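You operate a simulated robot arm through the tools that you are given. There is no shell and no other tool. Be economical: measure what you need, move in short steps, check, and stop when the job is done.

Carry out the task below with a simulated robot arm. There is one attempt and no reset: what you move stays moved.

Task
Put the carton from the right half of the bench in the flat green tray.

Only the result counts: the job must be done as asked and must still hold three seconds after the hand-in. Knocking over, shifting, dropping, spilling or breaking anything else fails it.

Robot
A 7-joint arm with a two-finger parallel gripper on a trunk, on a base that drives. Base frame: it is fixed to the floor where the robot stands at the start and does not move with it; the origin is under the middle of the robot, x ahead of it, y to its left, z up. Readings come in cm, degrees, newtons and seconds.
With the tool pointing down near the work surface it reaches from about 20 to 74 cm from the robot's upright axis, wherever it stands. Its first joint turns from -166.0 to 166.0 degrees. Payload 1.57 kg.
The tool frame sits at the grasp point between the pads (the TCP): z along the fingers, y along the line on which they close. The tips reach 3 cm beyond it. Largest opening 11 cm; finger width 2.4, thickness 1.2; the body of the gripper, 4.8 by 11.2 cm, starts 7.8 cm behind the TCP.
Orientation is that of the tool frame in the base frame, as [roll, pitch, yaw] about the fixed x, y, z axes, in that order (R = Rz(yaw) Ry(pitch) Rx(roll)). With the fingers straight down and closing along the base's y, the tool's x points along the base's -x, its y along +y and its z along -z.

Tools
- The arm moves only by the tool play_rows. Its argument "commands" is a list of rows, each a list of 7 numbers: the finger opening in cm, from 0 to 11, then the shift along the tool's x, y, z in units of 250 mm (1.0 is 250 mm), then the turn, a rotation vector about the tool's x, y, z in units of 45 degrees (1.0 is 45 degrees). In form: [[claw, dx, dy, dz, wx, wy, wz], ...]. A call has 1 to 12 rows; each row is the pose to reach, as a shift and turn from the pose commanded when the call began, along the tool's axes at that moment. A call with a number of a shift or a turn outside -1 to 1 is refused whole. Rows are played at 5 a second. More than 5 cm and 8.6 degrees between two rows, or a gripper value outside its range, and nothing of the call is played. Where a pose cannot be reached the arm comes as near as it can. A force on the tool above 40 N (or 10 N above the force at the start of the call, whichever is more), or a blocked arm, ends the call early, and 0.2 s more pass. The fingers move at their own pace (about 4.5 cm/s each) and stop on an object; they squeeze with about 26 N. The grip force told is the motor's: it shows also when the fingers shut on nothing. Time passes only in rows, and 0.2 s behind the last, so rows that repeat a pose let the fingers close. It gives the time, the measured TCP pose, the force on the tool (base axes), the opening and the grip force at its end, in the units of the frame above (readings bear some noise), and new pictures: "views" is both (left out), scene, wrist or none.
- Cameras (640 x 400 px; columns grow to the right, rows downward): "scene" is now at [1.76, 14.2, 149.77]; the picture's right is [-0.16, -0.99, 0.00], its down [-0.71, 0.12, -0.69] and it looks along [0.68, -0.11, -0.72] (base axes); focal length 277 px, centre (320, 200). "wrist" rides on the gripper at [7, 1.6, -14.1] in the tool frame; the picture's right is [-0.23, 0.97, 0.00], its down [-0.86, -0.20, -0.48] and it looks along [-0.47, -0.11, 0.88] (tool axes); focal length 222 px, centre (320, 200). There is no depth. A picture from a camera that has moved, and an enlarged one, comes with that camera's place and axes in the base frame and with its lens.
- raise_lower(by): slides the trunk up (or, below 0, down) by that many cm; the arm and the scene camera ride with it, the base frame stays. It gives what a move gives, with no picture.
- base_move(legs): drives the robot by 1 to 6 legs, each [ahead, turn to the left] in cm and degrees, along the robot's own axes; the way and the turn of a leg run together, so that a leg with both is an arc; at most 150 cm and 180 degrees a leg. The arm and the cameras ride along, it lands a little off, and it stops where it bumps. It gives what a move gives, and a new picture of the scene camera.
- head_to(pan, tilt): turns the head with the scene camera to pan (to the left, within 155 degrees either way) and tilt (down, from -29 to 69), counted from straight ahead of the robot. It gives what a move gives, and a new picture of the scene camera.
- close_up(camera, box): a new picture of the part [left, top, right, bottom] of that camera's present view, enlarged. No time passes.
- hand_in(): hands the job in; it is judged then, once.

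Work in short steps. Places have to be worked out from the pictures, the camera data and where the tool is seen: move nearer, look again, correct. Check each grasp and each placing, and mend what went wrong. You have 120 turns and 260 pictures in all, those below and enlarged ones among them. Open the gripper and draw the arm clear of the work before you hand the job in, unless the task says otherwise; then end with one line.

The tools are called after "Call:" as a command line: name --pt "numbers of a row" for each row, then --argument value for the rest, lists and objects as JSON in quotes. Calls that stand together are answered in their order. play_rows: Moves the arm, as the interface text tells. Its arguments: {"type":"object","properties":{"commands":{"type":"array","items":{"type":"array","items":{"type":"number"}}},"views":{"type":"string","enum":["both","scene","wrist","none"]}},"required":["commands"]} The other tools are called the same way: raise_lower (by) slides the trunk up or down; base_move (legs) drives the base; head_to (pan, tilt) turns the head that bears the scene camera; close_up (camera, box) takes an enlarged picture of a part of a camera's view; hand_in () hands the job in.

At the start:

```text
t: 0.0
position: [40.94, 0.8, 113.78]
tcp_rot: [180.0, 0.0, -180.0]
contact_force: [0.0, 0.3, -0.9]
finger_gap: 11.03
finger_force: 0.2
trunk travel left (down, up): [-43.7, 15.3]
robot x, y, heading: [-0.29, -0.15, 0.2]
head pan, tilt: [-9.2, 46.2]
```

scene: 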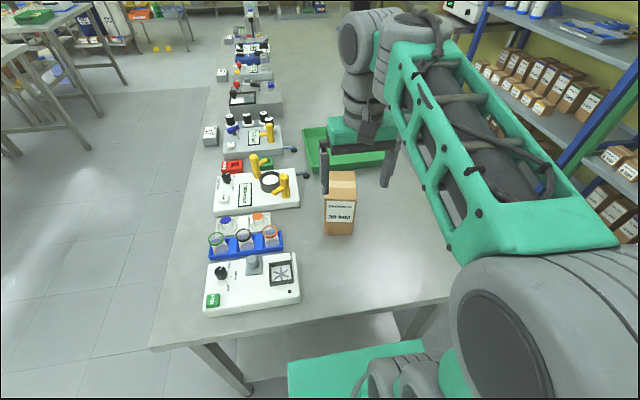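
wrist: 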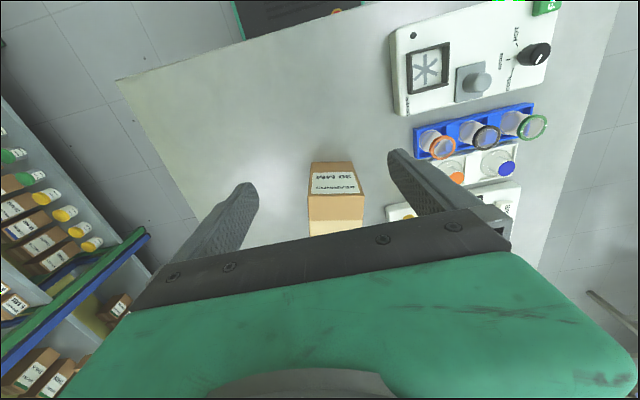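

The carton appears near (50, 1) and the green tray near (80, -10). I'll look closer, in case the arm is hiding another carton or tray.

Call:
close_up --camera "scene" --box '[180, 80, 420, 250]'

Call:
head_to --pan -45 --tilt 40

```text
2.35 times, centred on (300, 165) of scene
camera zoom: at [1.76, 14.2, 149.77], right [-0.16, -0.99, 0.0], down [-0.71, 0.12, -0.69], along [0.68, -0.11, -0.72], focal length 651 px, centre (367, 282)
```

zoom: 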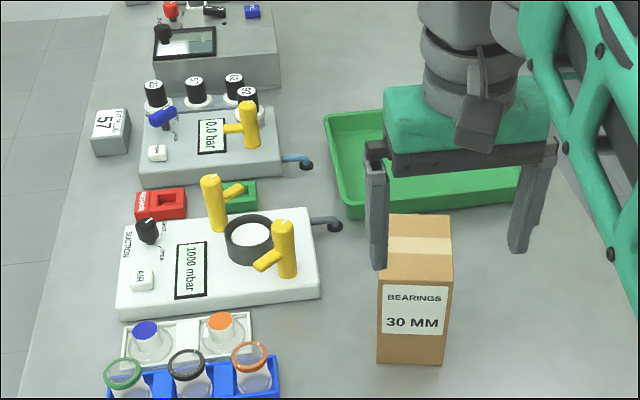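

```text
t: 1.0
position: [40.9, 0.76, 113.75]
tcp_rot: [180.0, 0.0, 179.9]
contact_force: [0.8, -0.3, 0.2]
finger_gap: 11.02
finger_force: 0.1
trunk travel left (down, up): [-43.7, 15.3]
robot x, y, heading: [-0.07, 0.04, -0.0]
head pan, tilt: [-45.0, 40.0]
camera scene: at [-0.16, 9.48, 150.67], right [-0.71, -0.71, 0.0], down [-0.46, 0.45, -0.77], along [0.54, -0.54, -0.64], focal length 277 px, centre (320, 200)
```

scene: 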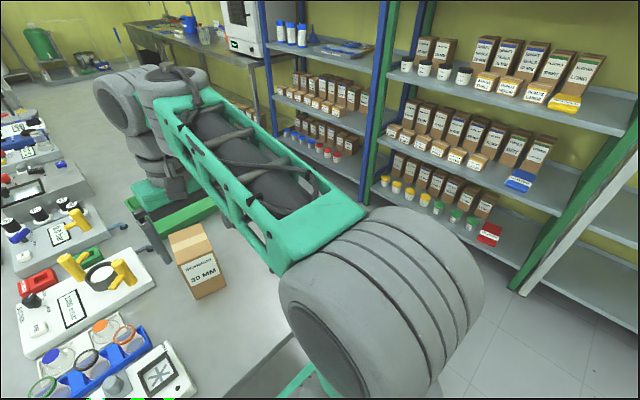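

Only one carton is on the bench: about 8 wide, 11 deep and 14.5 high, centred near (54, 0.3), yaw about -11°. I'll hover above it with the yaw matched and look.

Call:
play_rows --pt "11 -0.13 -0.005 0.05 0 0 0.06" --pt "11 -0.26 -0.01 0.1 0 0 0.12" --pt "11 -0.39 -0.015 0.14 0 0 0.18" --pt "11 -0.524 -0.02 0.18 0 0 0.244" --pt "11 -0.524 -0.02 0.18 0 0 0.244" --views "both"

Call:
head_to --pan 0 --tilt 35

```text
t: 2.2
position: [53.92, 0.41, 109.15]
tcp_rot: [-179.9, 0.0, 168.9]
contact_force: [0.5, 0.6, 0.3]
finger_gap: 11.02
finger_force: 0.1
trunk travel left (down, up): [-43.7, 15.3]
robot x, y, heading: [-0.14, 0.11, 0.1]
head pan, tilt: [-45.0, 40.0]
camera scene: at [-0.12, 9.48, 150.67], right [-0.71, -0.71, 0.0], down [-0.45, 0.45, -0.77], along [0.54, -0.54, -0.64], focal length 277 px, centre (320, 200)
camera wrist: at [47.49, 3.38, 123.18], right [0.41, 0.91, 0.0], down [0.8, -0.36, 0.48], along [0.44, -0.2, -0.88], focal length 222 px, centre (320, 200)
```

scene: 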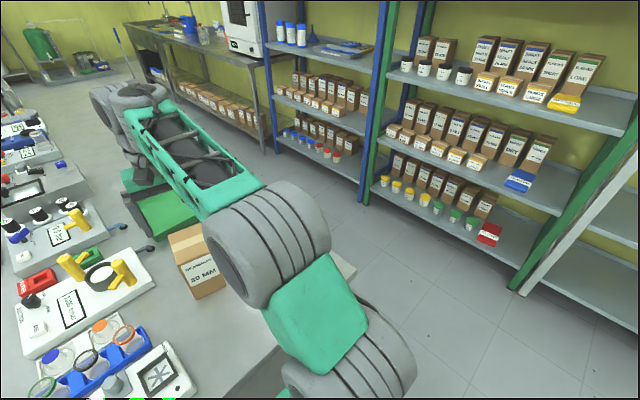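
wrist: 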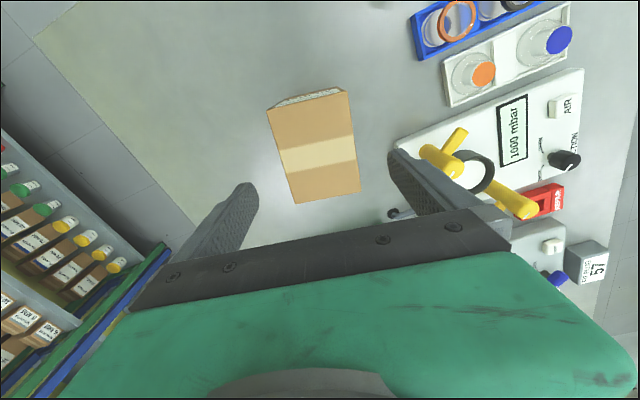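

```text
t: 3.3
position: [53.97, 0.42, 109.25]
tcp_rot: [180.0, 0.0, 168.9]
contact_force: [0.8, -0.5, 0.6]
finger_gap: 11.01
finger_force: 0.1
trunk travel left (down, up): [-43.7, 15.3]
robot x, y, heading: [-0.14, 0.02, -0.1]
head pan, tilt: [0.0, 35.0]
camera scene: at [2.64, 15.48, 151.43], right [0.0, -1.0, 0.0], down [-0.57, 0.0, -0.82], along [0.82, 0.0, -0.57], focal length 277 px, centre (320, 200)
```

scene: 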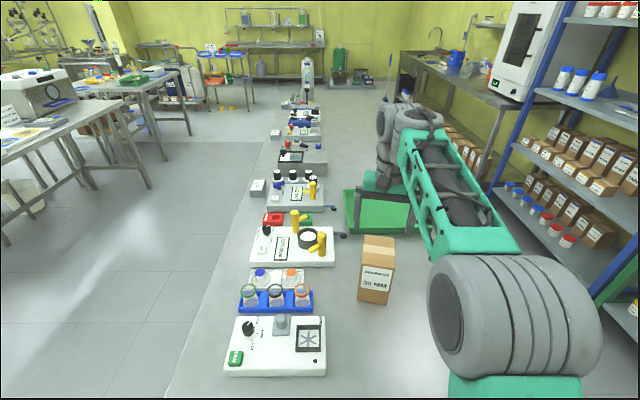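

Corners on the wrist view put the box centre at (54.0, 0.1), yaw about -11°, 8.0 wide. The fingers straddle it with clearance, so I descend to z≈94.

Call:
play_rows --pt "11 0 -0.012 0.15 0 0 0" --pt "11 0 -0.012 0.3 0 0 0" --pt "11 0 -0.012 0.42 0 0 0" --pt "11 0 -0.012 0.52 0 0 0" --pt "11 0 -0.012 0.6 0 0 0" --pt "11 0 -0.012 0.6 0 0 0" --views "both"

```text
t: 4.7
position: [54.01, -0.2, 94.08]
tcp_rot: [-179.9, 0.1, 169.0]
contact_force: [0.7, -0.5, 0.3]
finger_gap: 11.01
finger_force: 0.0
trunk travel left (down, up): [-43.7, 15.3]
robot x, y, heading: [0.11, 0.15, -0.3]
head pan, tilt: [0.0, 35.0]
camera scene: at [2.64, 15.48, 151.43], right [0.0, -1.0, 0.0], down [-0.57, 0.0, -0.82], along [0.82, 0.0, -0.57], focal length 277 px, centre (320, 200)
camera wrist: at [47.48, 2.85, 108.1], right [0.41, 0.91, 0.0], down [0.8, -0.36, 0.48], along [0.44, -0.2, -0.88], focal length 222 px, centre (320, 200)
```

scene: 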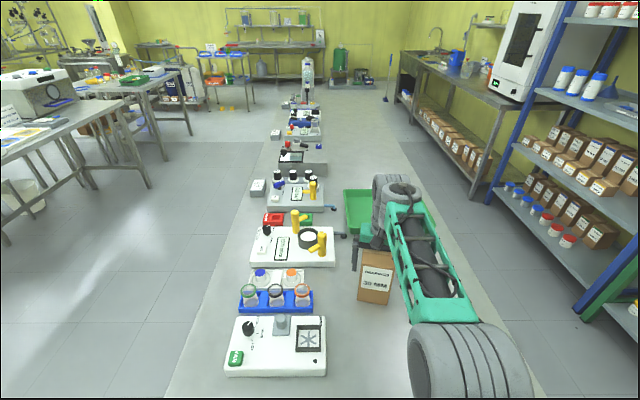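
wrist: 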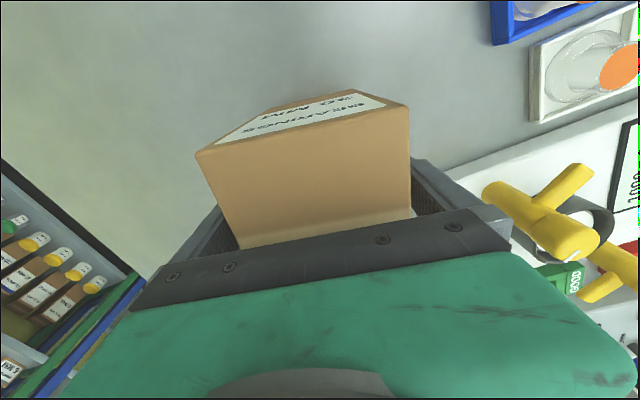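

Straddling the box with no contact. Closing the fingers.

Call:
play_rows --pt "7 0 0 0 0 0 0" --pt "7 0 0 0 0 0 0" --pt "7 0 0 0 0 0 0" --pt "7 0 0 0 0 0 0" --views "none"

```text
t: 5.7
position: [54.02, -0.07, 94.15]
tcp_rot: [180.0, 0.0, 169.0]
contact_force: [0.2, 2.3, 0.3]
finger_gap: 8.22
finger_force: 26.2
trunk travel left (down, up): [-43.7, 15.3]
robot x, y, heading: [0.26, 0.18, -0.3]
head pan, tilt: [0.0, 35.0]
```

Gripped at 8.2 cm with 26 N. I lift slowly to test the hold.

Call:
play_rows --pt "5 0 0 -0.03 0 0 0" --pt "5 0 0 -0.06 0 0 0" --pt "5 0 0 -0.09 0 0 0" --pt "5 0 0 -0.12 0 0 0" --pt "5 0 0 -0.12 0 0 0" --views "both"

```text
t: 6.9
position: [54.02, 0.02, 97.05]
tcp_rot: [-179.9, 0.0, 169.0]
contact_force: [-0.1, -0.9, -7.8]
finger_gap: 8.21
finger_force: 26.2
trunk travel left (down, up): [-43.7, 15.3]
robot x, y, heading: [0.17, 0.1, 0.1]
head pan, tilt: [0.0, 35.0]
camera scene: at [2.69, 15.48, 151.43], right [0.0, -1.0, 0.0], down [-0.57, 0.0, -0.82], along [0.82, 0.0, -0.57], focal length 277 px, centre (320, 200)
camera wrist: at [47.5, 2.9, 111.17], right [0.41, 0.91, 0.0], down [0.8, -0.36, 0.48], along [0.44, -0.2, -0.88], focal length 222 px, centre (320, 200)
```

scene: 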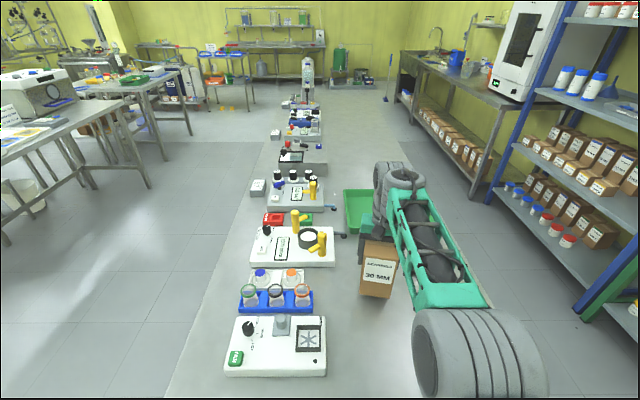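
wrist: 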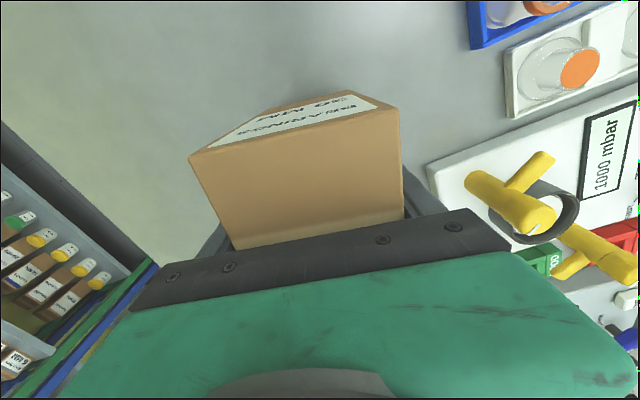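

The carton is held (about 0.8 kg). The tray spans about x 73–99, y 6 to -20, beyond reach with the bench in the way, so I'll approach it from the free aisle on the right. First lift high and draw in, and check behind the robot.

Call:
play_rows --pt "5 0 0 -0.12 0 0 0" --pt "5 0 0 -0.24 0 0 0" --pt "5 0 0 -0.36 0 0 0" --pt "5 0 0 -0.48 0 0 0" --pt "5 0 0 -0.6 0 0 0" --pt "5 0 0 -0.72 0 0 0" --pt "5 0.12 0 -0.8 0 0 0" --pt "5 0.24 0 -0.8 0 0 0" --pt "5 0.36 0 -0.8 0 0 0" --pt "5 0.48 0 -0.8 0 0 0" --pt "5 0.48 0 -0.8 0 0 0" --views "scene"

Call:
head_to --pan -130 --tilt 40

Call:
head_to --pan -80 --tilt 40

```text
t: 9.3
position: [42.32, 2.1, 117.03]
tcp_rot: [-180.0, 0.0, 169.0]
contact_force: [-0.5, 0.8, -7.2]
finger_gap: 8.2
finger_force: 25.7
trunk travel left (down, up): [-43.7, 15.3]
robot x, y, heading: [0.02, 0.16, -0.0]
head pan, tilt: [0.0, 35.0]
camera scene: at [2.66, 15.49, 151.43], right [0.0, -1.0, 0.0], down [-0.57, 0.0, -0.82], along [0.82, 0.0, -0.57], focal length 277 px, centre (320, 200)
```

scene: 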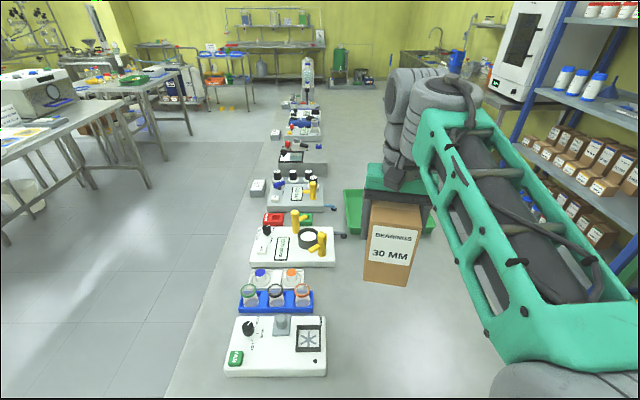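

```text
t: 11.4
position: [42.24, 2.18, 117.11]
tcp_rot: [-179.9, 0.0, 169.0]
contact_force: [0.6, 0.6, -6.6]
finger_gap: 8.19
finger_force: 26.3
trunk travel left (down, up): [-43.7, 15.3]
robot x, y, heading: [0.07, 0.25, 0.2]
head pan, tilt: [-130.0, 40.0]
camera scene: at [-11.59, 8.97, 150.68], right [-0.77, 0.64, 0.0], down [0.41, 0.49, -0.77], along [-0.49, -0.59, -0.64], focal length 277 px, centre (320, 200)
```

scene: 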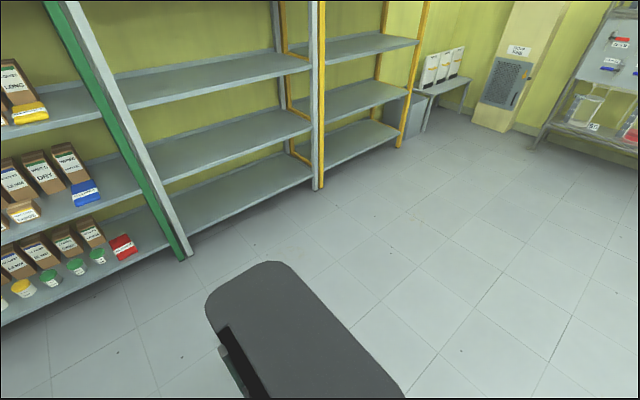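

```text
t: 12.6
position: [42.43, 2.1, 117.1]
tcp_rot: [180.0, 0.0, 169.0]
contact_force: [-0.3, 0.4, -6.4]
finger_gap: 8.2
finger_force: 25.7
trunk travel left (down, up): [-43.7, 15.3]
robot x, y, heading: [0.21, 0.52, -0.3]
head pan, tilt: [-80.0, 40.0]
camera scene: at [-4.66, 7.11, 150.67], right [-0.98, -0.17, 0.0], down [-0.11, 0.63, -0.77], along [0.13, -0.75, -0.64], focal length 277 px, centre (320, 200)
```

scene: 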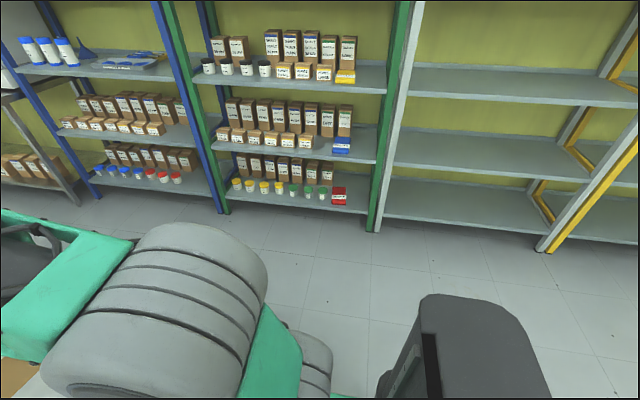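

The way behind and the aisle are clear (shelves at y≈-140, bench right edge about y≈-33). I'll drive back, right, and then ahead along the aisle.

Call:
base_move --legs '[[-30, 0], [0, -90], [68, 0], [0, 90]]'

Call:
head_to --pan 30 --tilt 40

```text
t: 25.7
position: [11.2, -66.1, 117.2]
tcp_rot: [179.9, 0.1, 168.6]
contact_force: [0.3, -0.3, -7.1]
finger_gap: 8.17
finger_force: 26.1
trunk travel left (down, up): [-43.7, 15.3]
robot x, y, heading: [-31.29, -67.85, -0.8]
head pan, tilt: [-80.0, 40.0]
camera scene: at [-35.62, -60.83, 150.67], right [-0.99, -0.17, 0.0], down [-0.11, 0.63, -0.77], along [0.13, -0.76, -0.64], focal length 277 px, centre (320, 200)
```

scene: 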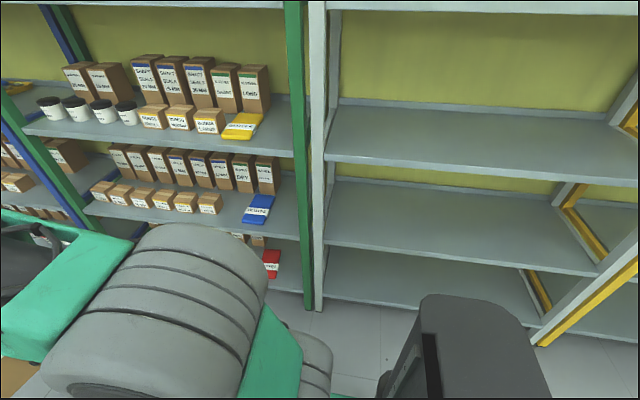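

```text
t: 27.6
position: [11.29, -66.24, 117.11]
tcp_rot: [179.9, 0.0, 168.6]
contact_force: [0.4, 0.2, -7.2]
finger_gap: 8.18
finger_force: 25.4
trunk travel left (down, up): [-43.7, 15.3]
robot x, y, heading: [-30.91, -67.79, -0.3]
head pan, tilt: [30.0, 40.0]
camera scene: at [-29.64, -48.26, 150.67], right [0.49, -0.87, 0.0], down [-0.56, -0.32, -0.77], along [0.67, 0.38, -0.64], focal length 277 px, centre (320, 200)
```

scene: 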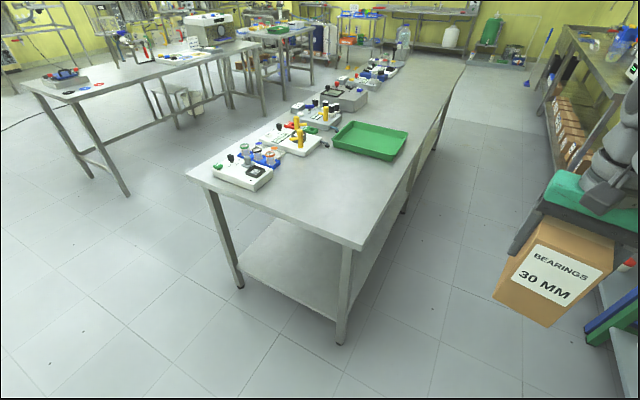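

Clear view of the bench and tray now; bench right edge at y≈-31. Zooming in on the tray to measure it.

Call:
close_up --camera "scene" --box '[310, 100, 430, 175]'

```text
5.33 times, centred on (370, 138) of scene
camera zoom: at [-29.64, -48.26, 150.67], right [0.49, -0.87, 0.0], down [-0.56, -0.32, -0.77], along [0.67, 0.38, -0.64], focal length 1475 px, centre (53, 533)
```

zoom: 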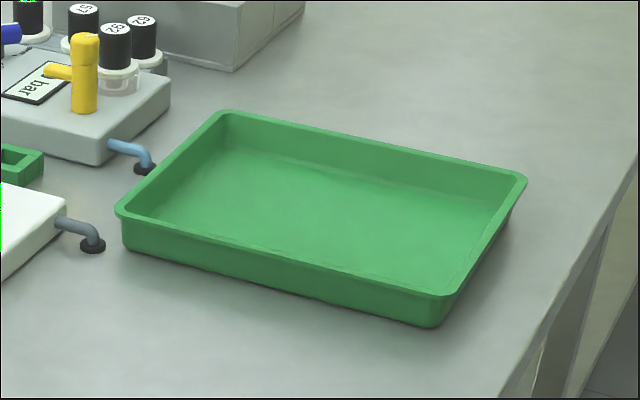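

Tray: x 76–100, y -24.5 to 5.6, centre about (88, -9.5), rim z≈89. I drive alongside it and turn to face it.

Call:
base_move --legs '[[119, 0], [0, 90]]'

Call:
head_to --pan 0 --tilt 45

```text
t: 37.4
position: [83.78, -26.86, 117.09]
tcp_rot: [-180.0, 0.0, -100.7]
contact_force: [0.3, -0.2, -6.8]
finger_gap: 8.22
finger_force: 26.2
trunk travel left (down, up): [-43.7, 15.3]
robot x, y, heading: [86.23, -69.14, 90.3]
head pan, tilt: [30.0, 40.0]
camera scene: at [66.29, -67.75, 150.67], right [0.86, 0.5, 0.0], down [0.32, -0.56, -0.77], along [-0.39, 0.66, -0.64], focal length 277 px, centre (320, 200)
```

scene: 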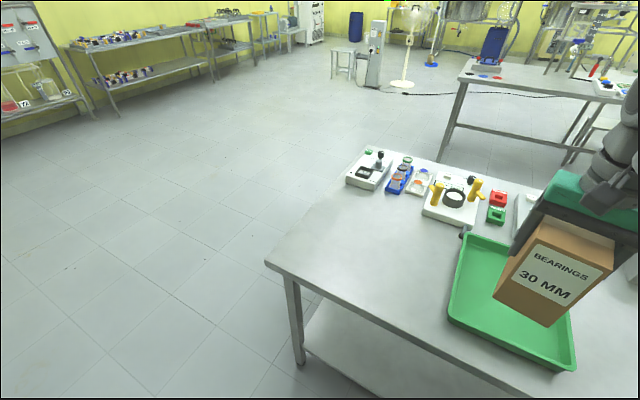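

```text
t: 38.4
position: [83.91, -26.83, 117.04]
tcp_rot: [180.0, -0.1, -100.8]
contact_force: [-0.5, -0.1, -7.5]
finger_gap: 8.2
finger_force: 26.5
trunk travel left (down, up): [-43.7, 15.3]
robot x, y, heading: [86.47, -68.89, 90.4]
head pan, tilt: [0.0, 45.0]
camera scene: at [70.54, -66.96, 149.95], right [1.0, 0.01, 0.0], down [0.0, -0.71, -0.71], along [0.0, 0.71, -0.71], focal length 277 px, centre (320, 200)
```

scene: 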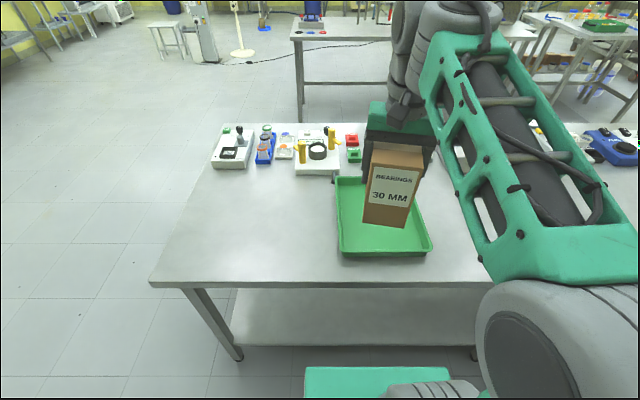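

Fresh measurement agrees (tray centre about (88, -10)). I move the carton over the centre and square it up, staying high.

Call:
play_rows --pt "5 -0.12 -0.006 0 0 0 -0.04" --pt "5 -0.24 -0.012 0 0 0 -0.08" --pt "5 -0.36 -0.018 0 0 0 -0.12" --pt "5 -0.48 -0.024 0 0 0 -0.16" --pt "5 -0.6 -0.03 0 0 0 -0.2" --pt "5 -0.69 -0.035 0 0 0 -0.24" --pt "5 -0.69 -0.035 0.12 0 0 -0.24" --pt "5 -0.69 -0.035 0.24 0 0 -0.24" --pt "5 -0.69 -0.035 0.36 0 0 -0.24" --pt "5 -0.69 -0.035 0.48 0 0 -0.24" --pt "5 -0.69 -0.035 0.6 0 0 -0.24" --pt "5 -0.69 -0.035 0.6 0 0 -0.24" --views "both"

```text
t: 41.0
position: [87.96, -10.14, 102.13]
tcp_rot: [-179.9, -0.1, -89.9]
contact_force: [0.6, 0.8, -7.1]
finger_gap: 8.17
finger_force: 25.9
trunk travel left (down, up): [-43.7, 15.3]
robot x, y, heading: [86.12, -69.52, 90.2]
head pan, tilt: [0.0, 45.0]
camera scene: at [70.55, -66.93, 149.95], right [1.0, 0.0, 0.0], down [0.0, -0.71, -0.71], along [0.0, 0.71, -0.71], focal length 277 px, centre (320, 200)
camera wrist: at [86.29, -16.96, 116.17], right [-0.97, 0.23, 0.0], down [0.2, 0.86, 0.48], along [0.11, 0.47, -0.88], focal length 222 px, centre (320, 200)
```

scene: 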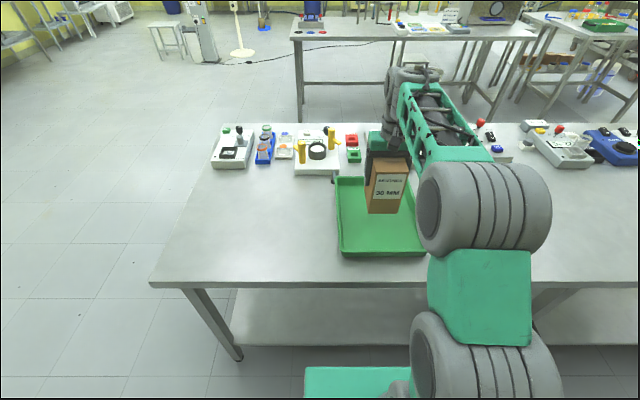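
wrist: 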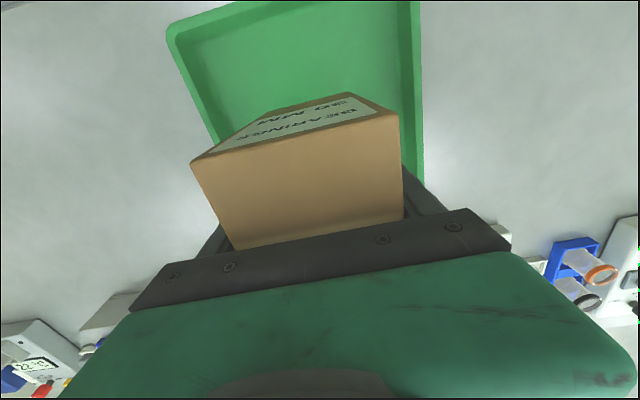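

Well placed over the tray. Lowering slowly; contact expected near TCP z≈95.

Call:
play_rows --pt "5 0 0 0.06 0 0 0" --pt "5 0 0 0.12 0 0 0" --pt "5 0 0 0.17 0 0 0" --pt "5 0 0 0.2 0 0 0" --pt "5 0 0 0.23 0 0 0" --pt "5 0 0 0.25 0 0 0" --pt "5 0 0 0.265 0 0 0" --pt "5 0 0 0.265 0 0 0" --views "scene"

```text
t: 42.8
position: [87.87, -9.96, 95.37]
tcp_rot: [-179.9, 0.0, -89.9]
contact_force: [-0.6, -0.4, -7.2]
finger_gap: 8.18
finger_force: 26.4
trunk travel left (down, up): [-43.7, 15.3]
robot x, y, heading: [86.21, -69.15, 90.3]
head pan, tilt: [0.0, 45.0]
camera scene: at [70.55, -66.94, 149.95], right [1.0, 0.0, 0.0], down [0.0, -0.71, -0.71], along [0.0, 0.71, -0.71], focal length 277 px, centre (320, 200)
```

scene: 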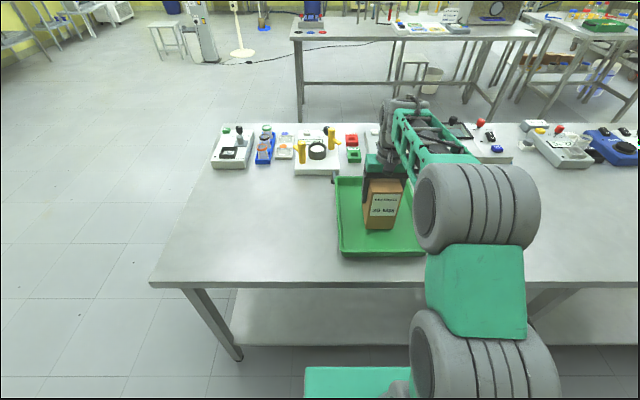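

No contact yet at 95.4. Continuing in millimetre steps.

Call:
play_rows --pt "5 0 0 0.006 0 0 0" --pt "5 0 0 0.012 0 0 0" --pt "5 0 0 0.018 0 0 0" --pt "5 0 0 0.024 0 0 0" --pt "5 0 0 0.024 0 0 0" --views "none"

```text
t: 44.0
position: [87.88, -9.94, 94.8]
tcp_rot: [180.0, -0.1, -90.0]
contact_force: [0.6, -0.7, -6.2]
finger_gap: 8.18
finger_force: 26.4
trunk travel left (down, up): [-43.7, 15.3]
robot x, y, heading: [86.49, -69.32, 90.2]
head pan, tilt: [0.0, 45.0]
```

Call:
play_rows --pt "5 0 0 0.006 0 0 0" --pt "5 0 0 0.012 0 0 0" --pt "5 0 0 0.012 0 0 0" --views "none"

Call:
close_up --camera "scene" --box '[320, 150, 440, 265]'

```text
t: 44.8
position: [87.9, -9.99, 94.63]
tcp_rot: [-179.9, 0.0, -89.8]
contact_force: [0.3, 1.0, -5.2]
finger_gap: 8.23
finger_force: 25.6
trunk travel left (down, up): [-43.7, 15.3]
robot x, y, heading: [86.33, -69.48, 90.2]
head pan, tilt: [0.0, 45.0]
```

```text
3.48 times, centred on (380, 208) of scene
camera zoom: at [70.56, -66.96, 149.95], right [1.0, 0.0, 0.0], down [0.0, -0.71, -0.71], along [0.0, 0.71, -0.71], focal length 962 px, centre (111, 174)
```

zoom: 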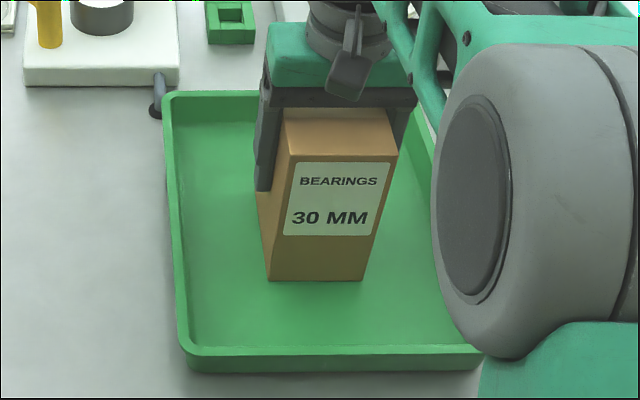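

The force is easing (7 to 5 N), so contact is starting. A few more millimetres.

Call:
play_rows --pt "5 0 0 0.006 0 0 0" --pt "5 0 0 0.012 0 0 0" --pt "5 0 0 0.012 0 0 0" --views "none"

```text
t: 45.6
position: [87.98, -9.98, 94.57]
tcp_rot: [-180.0, 0.3, -89.9]
contact_force: [-1.4, 0.2, 13.9]
finger_gap: 8.2
finger_force: 26.1
trunk travel left (down, up): [-43.7, 15.3]
robot x, y, heading: [86.58, -68.87, 90.3]
head pan, tilt: [0.0, 45.0]
```

Firmly seated (14 N up). I ease off 2 mm and open gently.

Call:
play_rows --pt "5 0 0 -0.008 0 0 0" --pt "8.4 0 0 -0.008 0 0 0" --pt "9 0 0 -0.008 0 0 0" --pt "10 0 0 -0.008 0 0 0" --pt "11 0 0 -0.008 0 0 0" --pt "11 0 0 -0.008 0 0 0" --views "both"

```text
t: 47.0
position: [87.87, -10.08, 94.52]
tcp_rot: [-180.0, 0.1, -89.9]
contact_force: [0.3, 0.2, -0.1]
finger_gap: 11.01
finger_force: 0.2
trunk travel left (down, up): [-43.7, 15.3]
robot x, y, heading: [86.28, -69.0, 90.3]
head pan, tilt: [0.0, 45.0]
camera scene: at [70.55, -67.0, 149.95], right [1.0, 0.0, 0.0], down [0.0, -0.71, -0.71], along [0.0, 0.71, -0.71], focal length 277 px, centre (320, 200)
camera wrist: at [86.32, -16.93, 108.54], right [-0.97, 0.23, 0.0], down [0.2, 0.86, 0.48], along [0.11, 0.47, -0.88], focal length 222 px, centre (320, 200)
```

scene: 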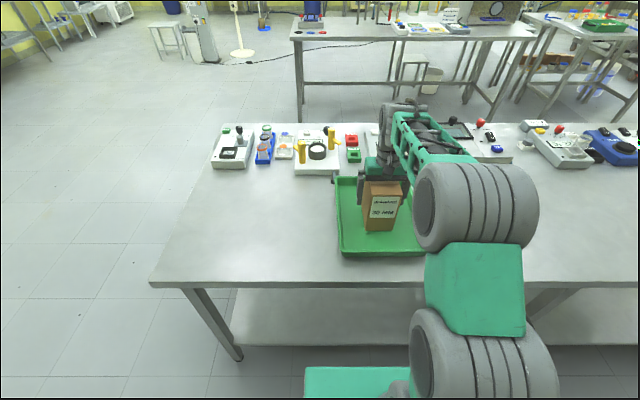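
wrist: 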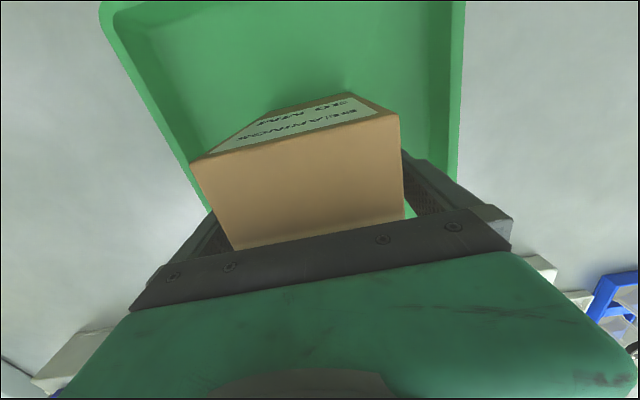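

Released and standing upright, with clearance on both sides. Withdrawing straight up, then back.

Call:
play_rows --pt "11 0 0 -0.1 0 0 0" --pt "11 0 0 -0.22 0 0 0" --pt "11 0 0 -0.36 0 0 0" --pt "11 0 0 -0.52 0 0 0" --pt "11 0 0 -0.68 0 0 0" --pt "11 0 0 -0.84 0 0 0" --pt "11 0.15 0 -0.9 0 0 0" --pt "11 0.3 0 -0.9 0 0 0" --pt "11 0.45 0 -0.9 0 0 0" --pt "11 0.6 0 -0.9 0 0 0" --pt "11 0.75 0 -0.9 0 0 0" --pt "11 0.75 0 -0.9 0 0 0" --views "both"

Call:
close_up --camera "scene" --box '[200, 100, 480, 275]'

```text
t: 49.6
position: [87.75, -28.73, 116.81]
tcp_rot: [179.9, 0.1, -89.9]
contact_force: [-0.2, -0.1, 0.1]
finger_gap: 10.98
finger_force: 0.1
trunk travel left (down, up): [-43.7, 15.3]
robot x, y, heading: [85.77, -68.91, 89.9]
head pan, tilt: [0.0, 45.0]
camera scene: at [70.55, -67.03, 149.95], right [1.0, 0.0, 0.0], down [0.0, -0.71, -0.71], along [0.0, 0.71, -0.71], focal length 277 px, centre (320, 200)
camera wrist: at [86.1, -35.68, 130.81], right [-0.97, 0.23, 0.0], down [0.2, 0.86, 0.48], along [0.11, 0.47, -0.88], focal length 222 px, centre (320, 200)
```

scene: 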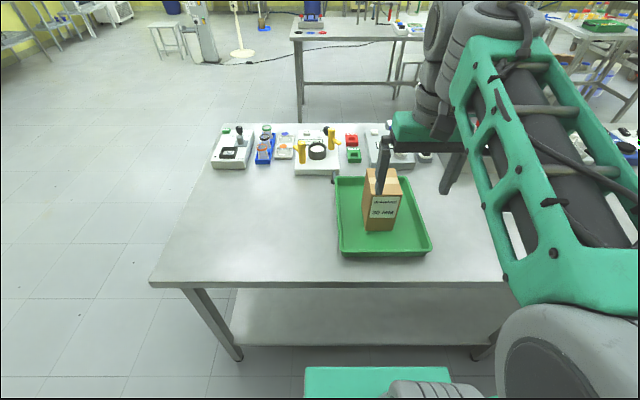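
wrist: 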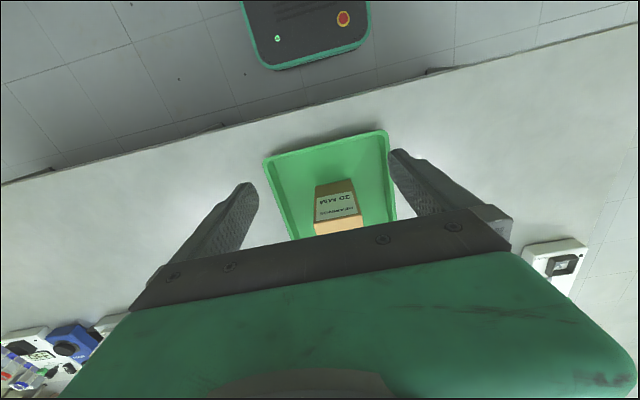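

```text
2.29 times, centred on (340, 188) of scene
camera zoom: at [70.55, -67.03, 149.95], right [1.0, 0.0, 0.0], down [0.0, -0.71, -0.71], along [0.0, 0.71, -0.71], focal length 632 px, centre (274, 229)
```

zoom: 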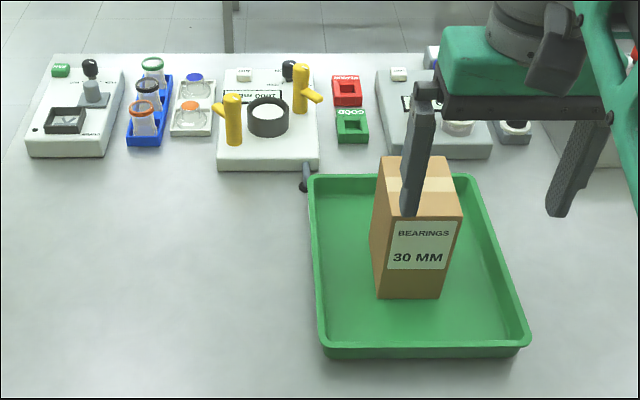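

The carton stands upright in the green tray, nothing else has moved, and the arm is clear with the gripper open. Handing in.

Call:
hand_in

```text
The job is handed in.
```

The carton is standing upright in the flat green tray, nothing else on the bench was moved, and the job has been handed in.
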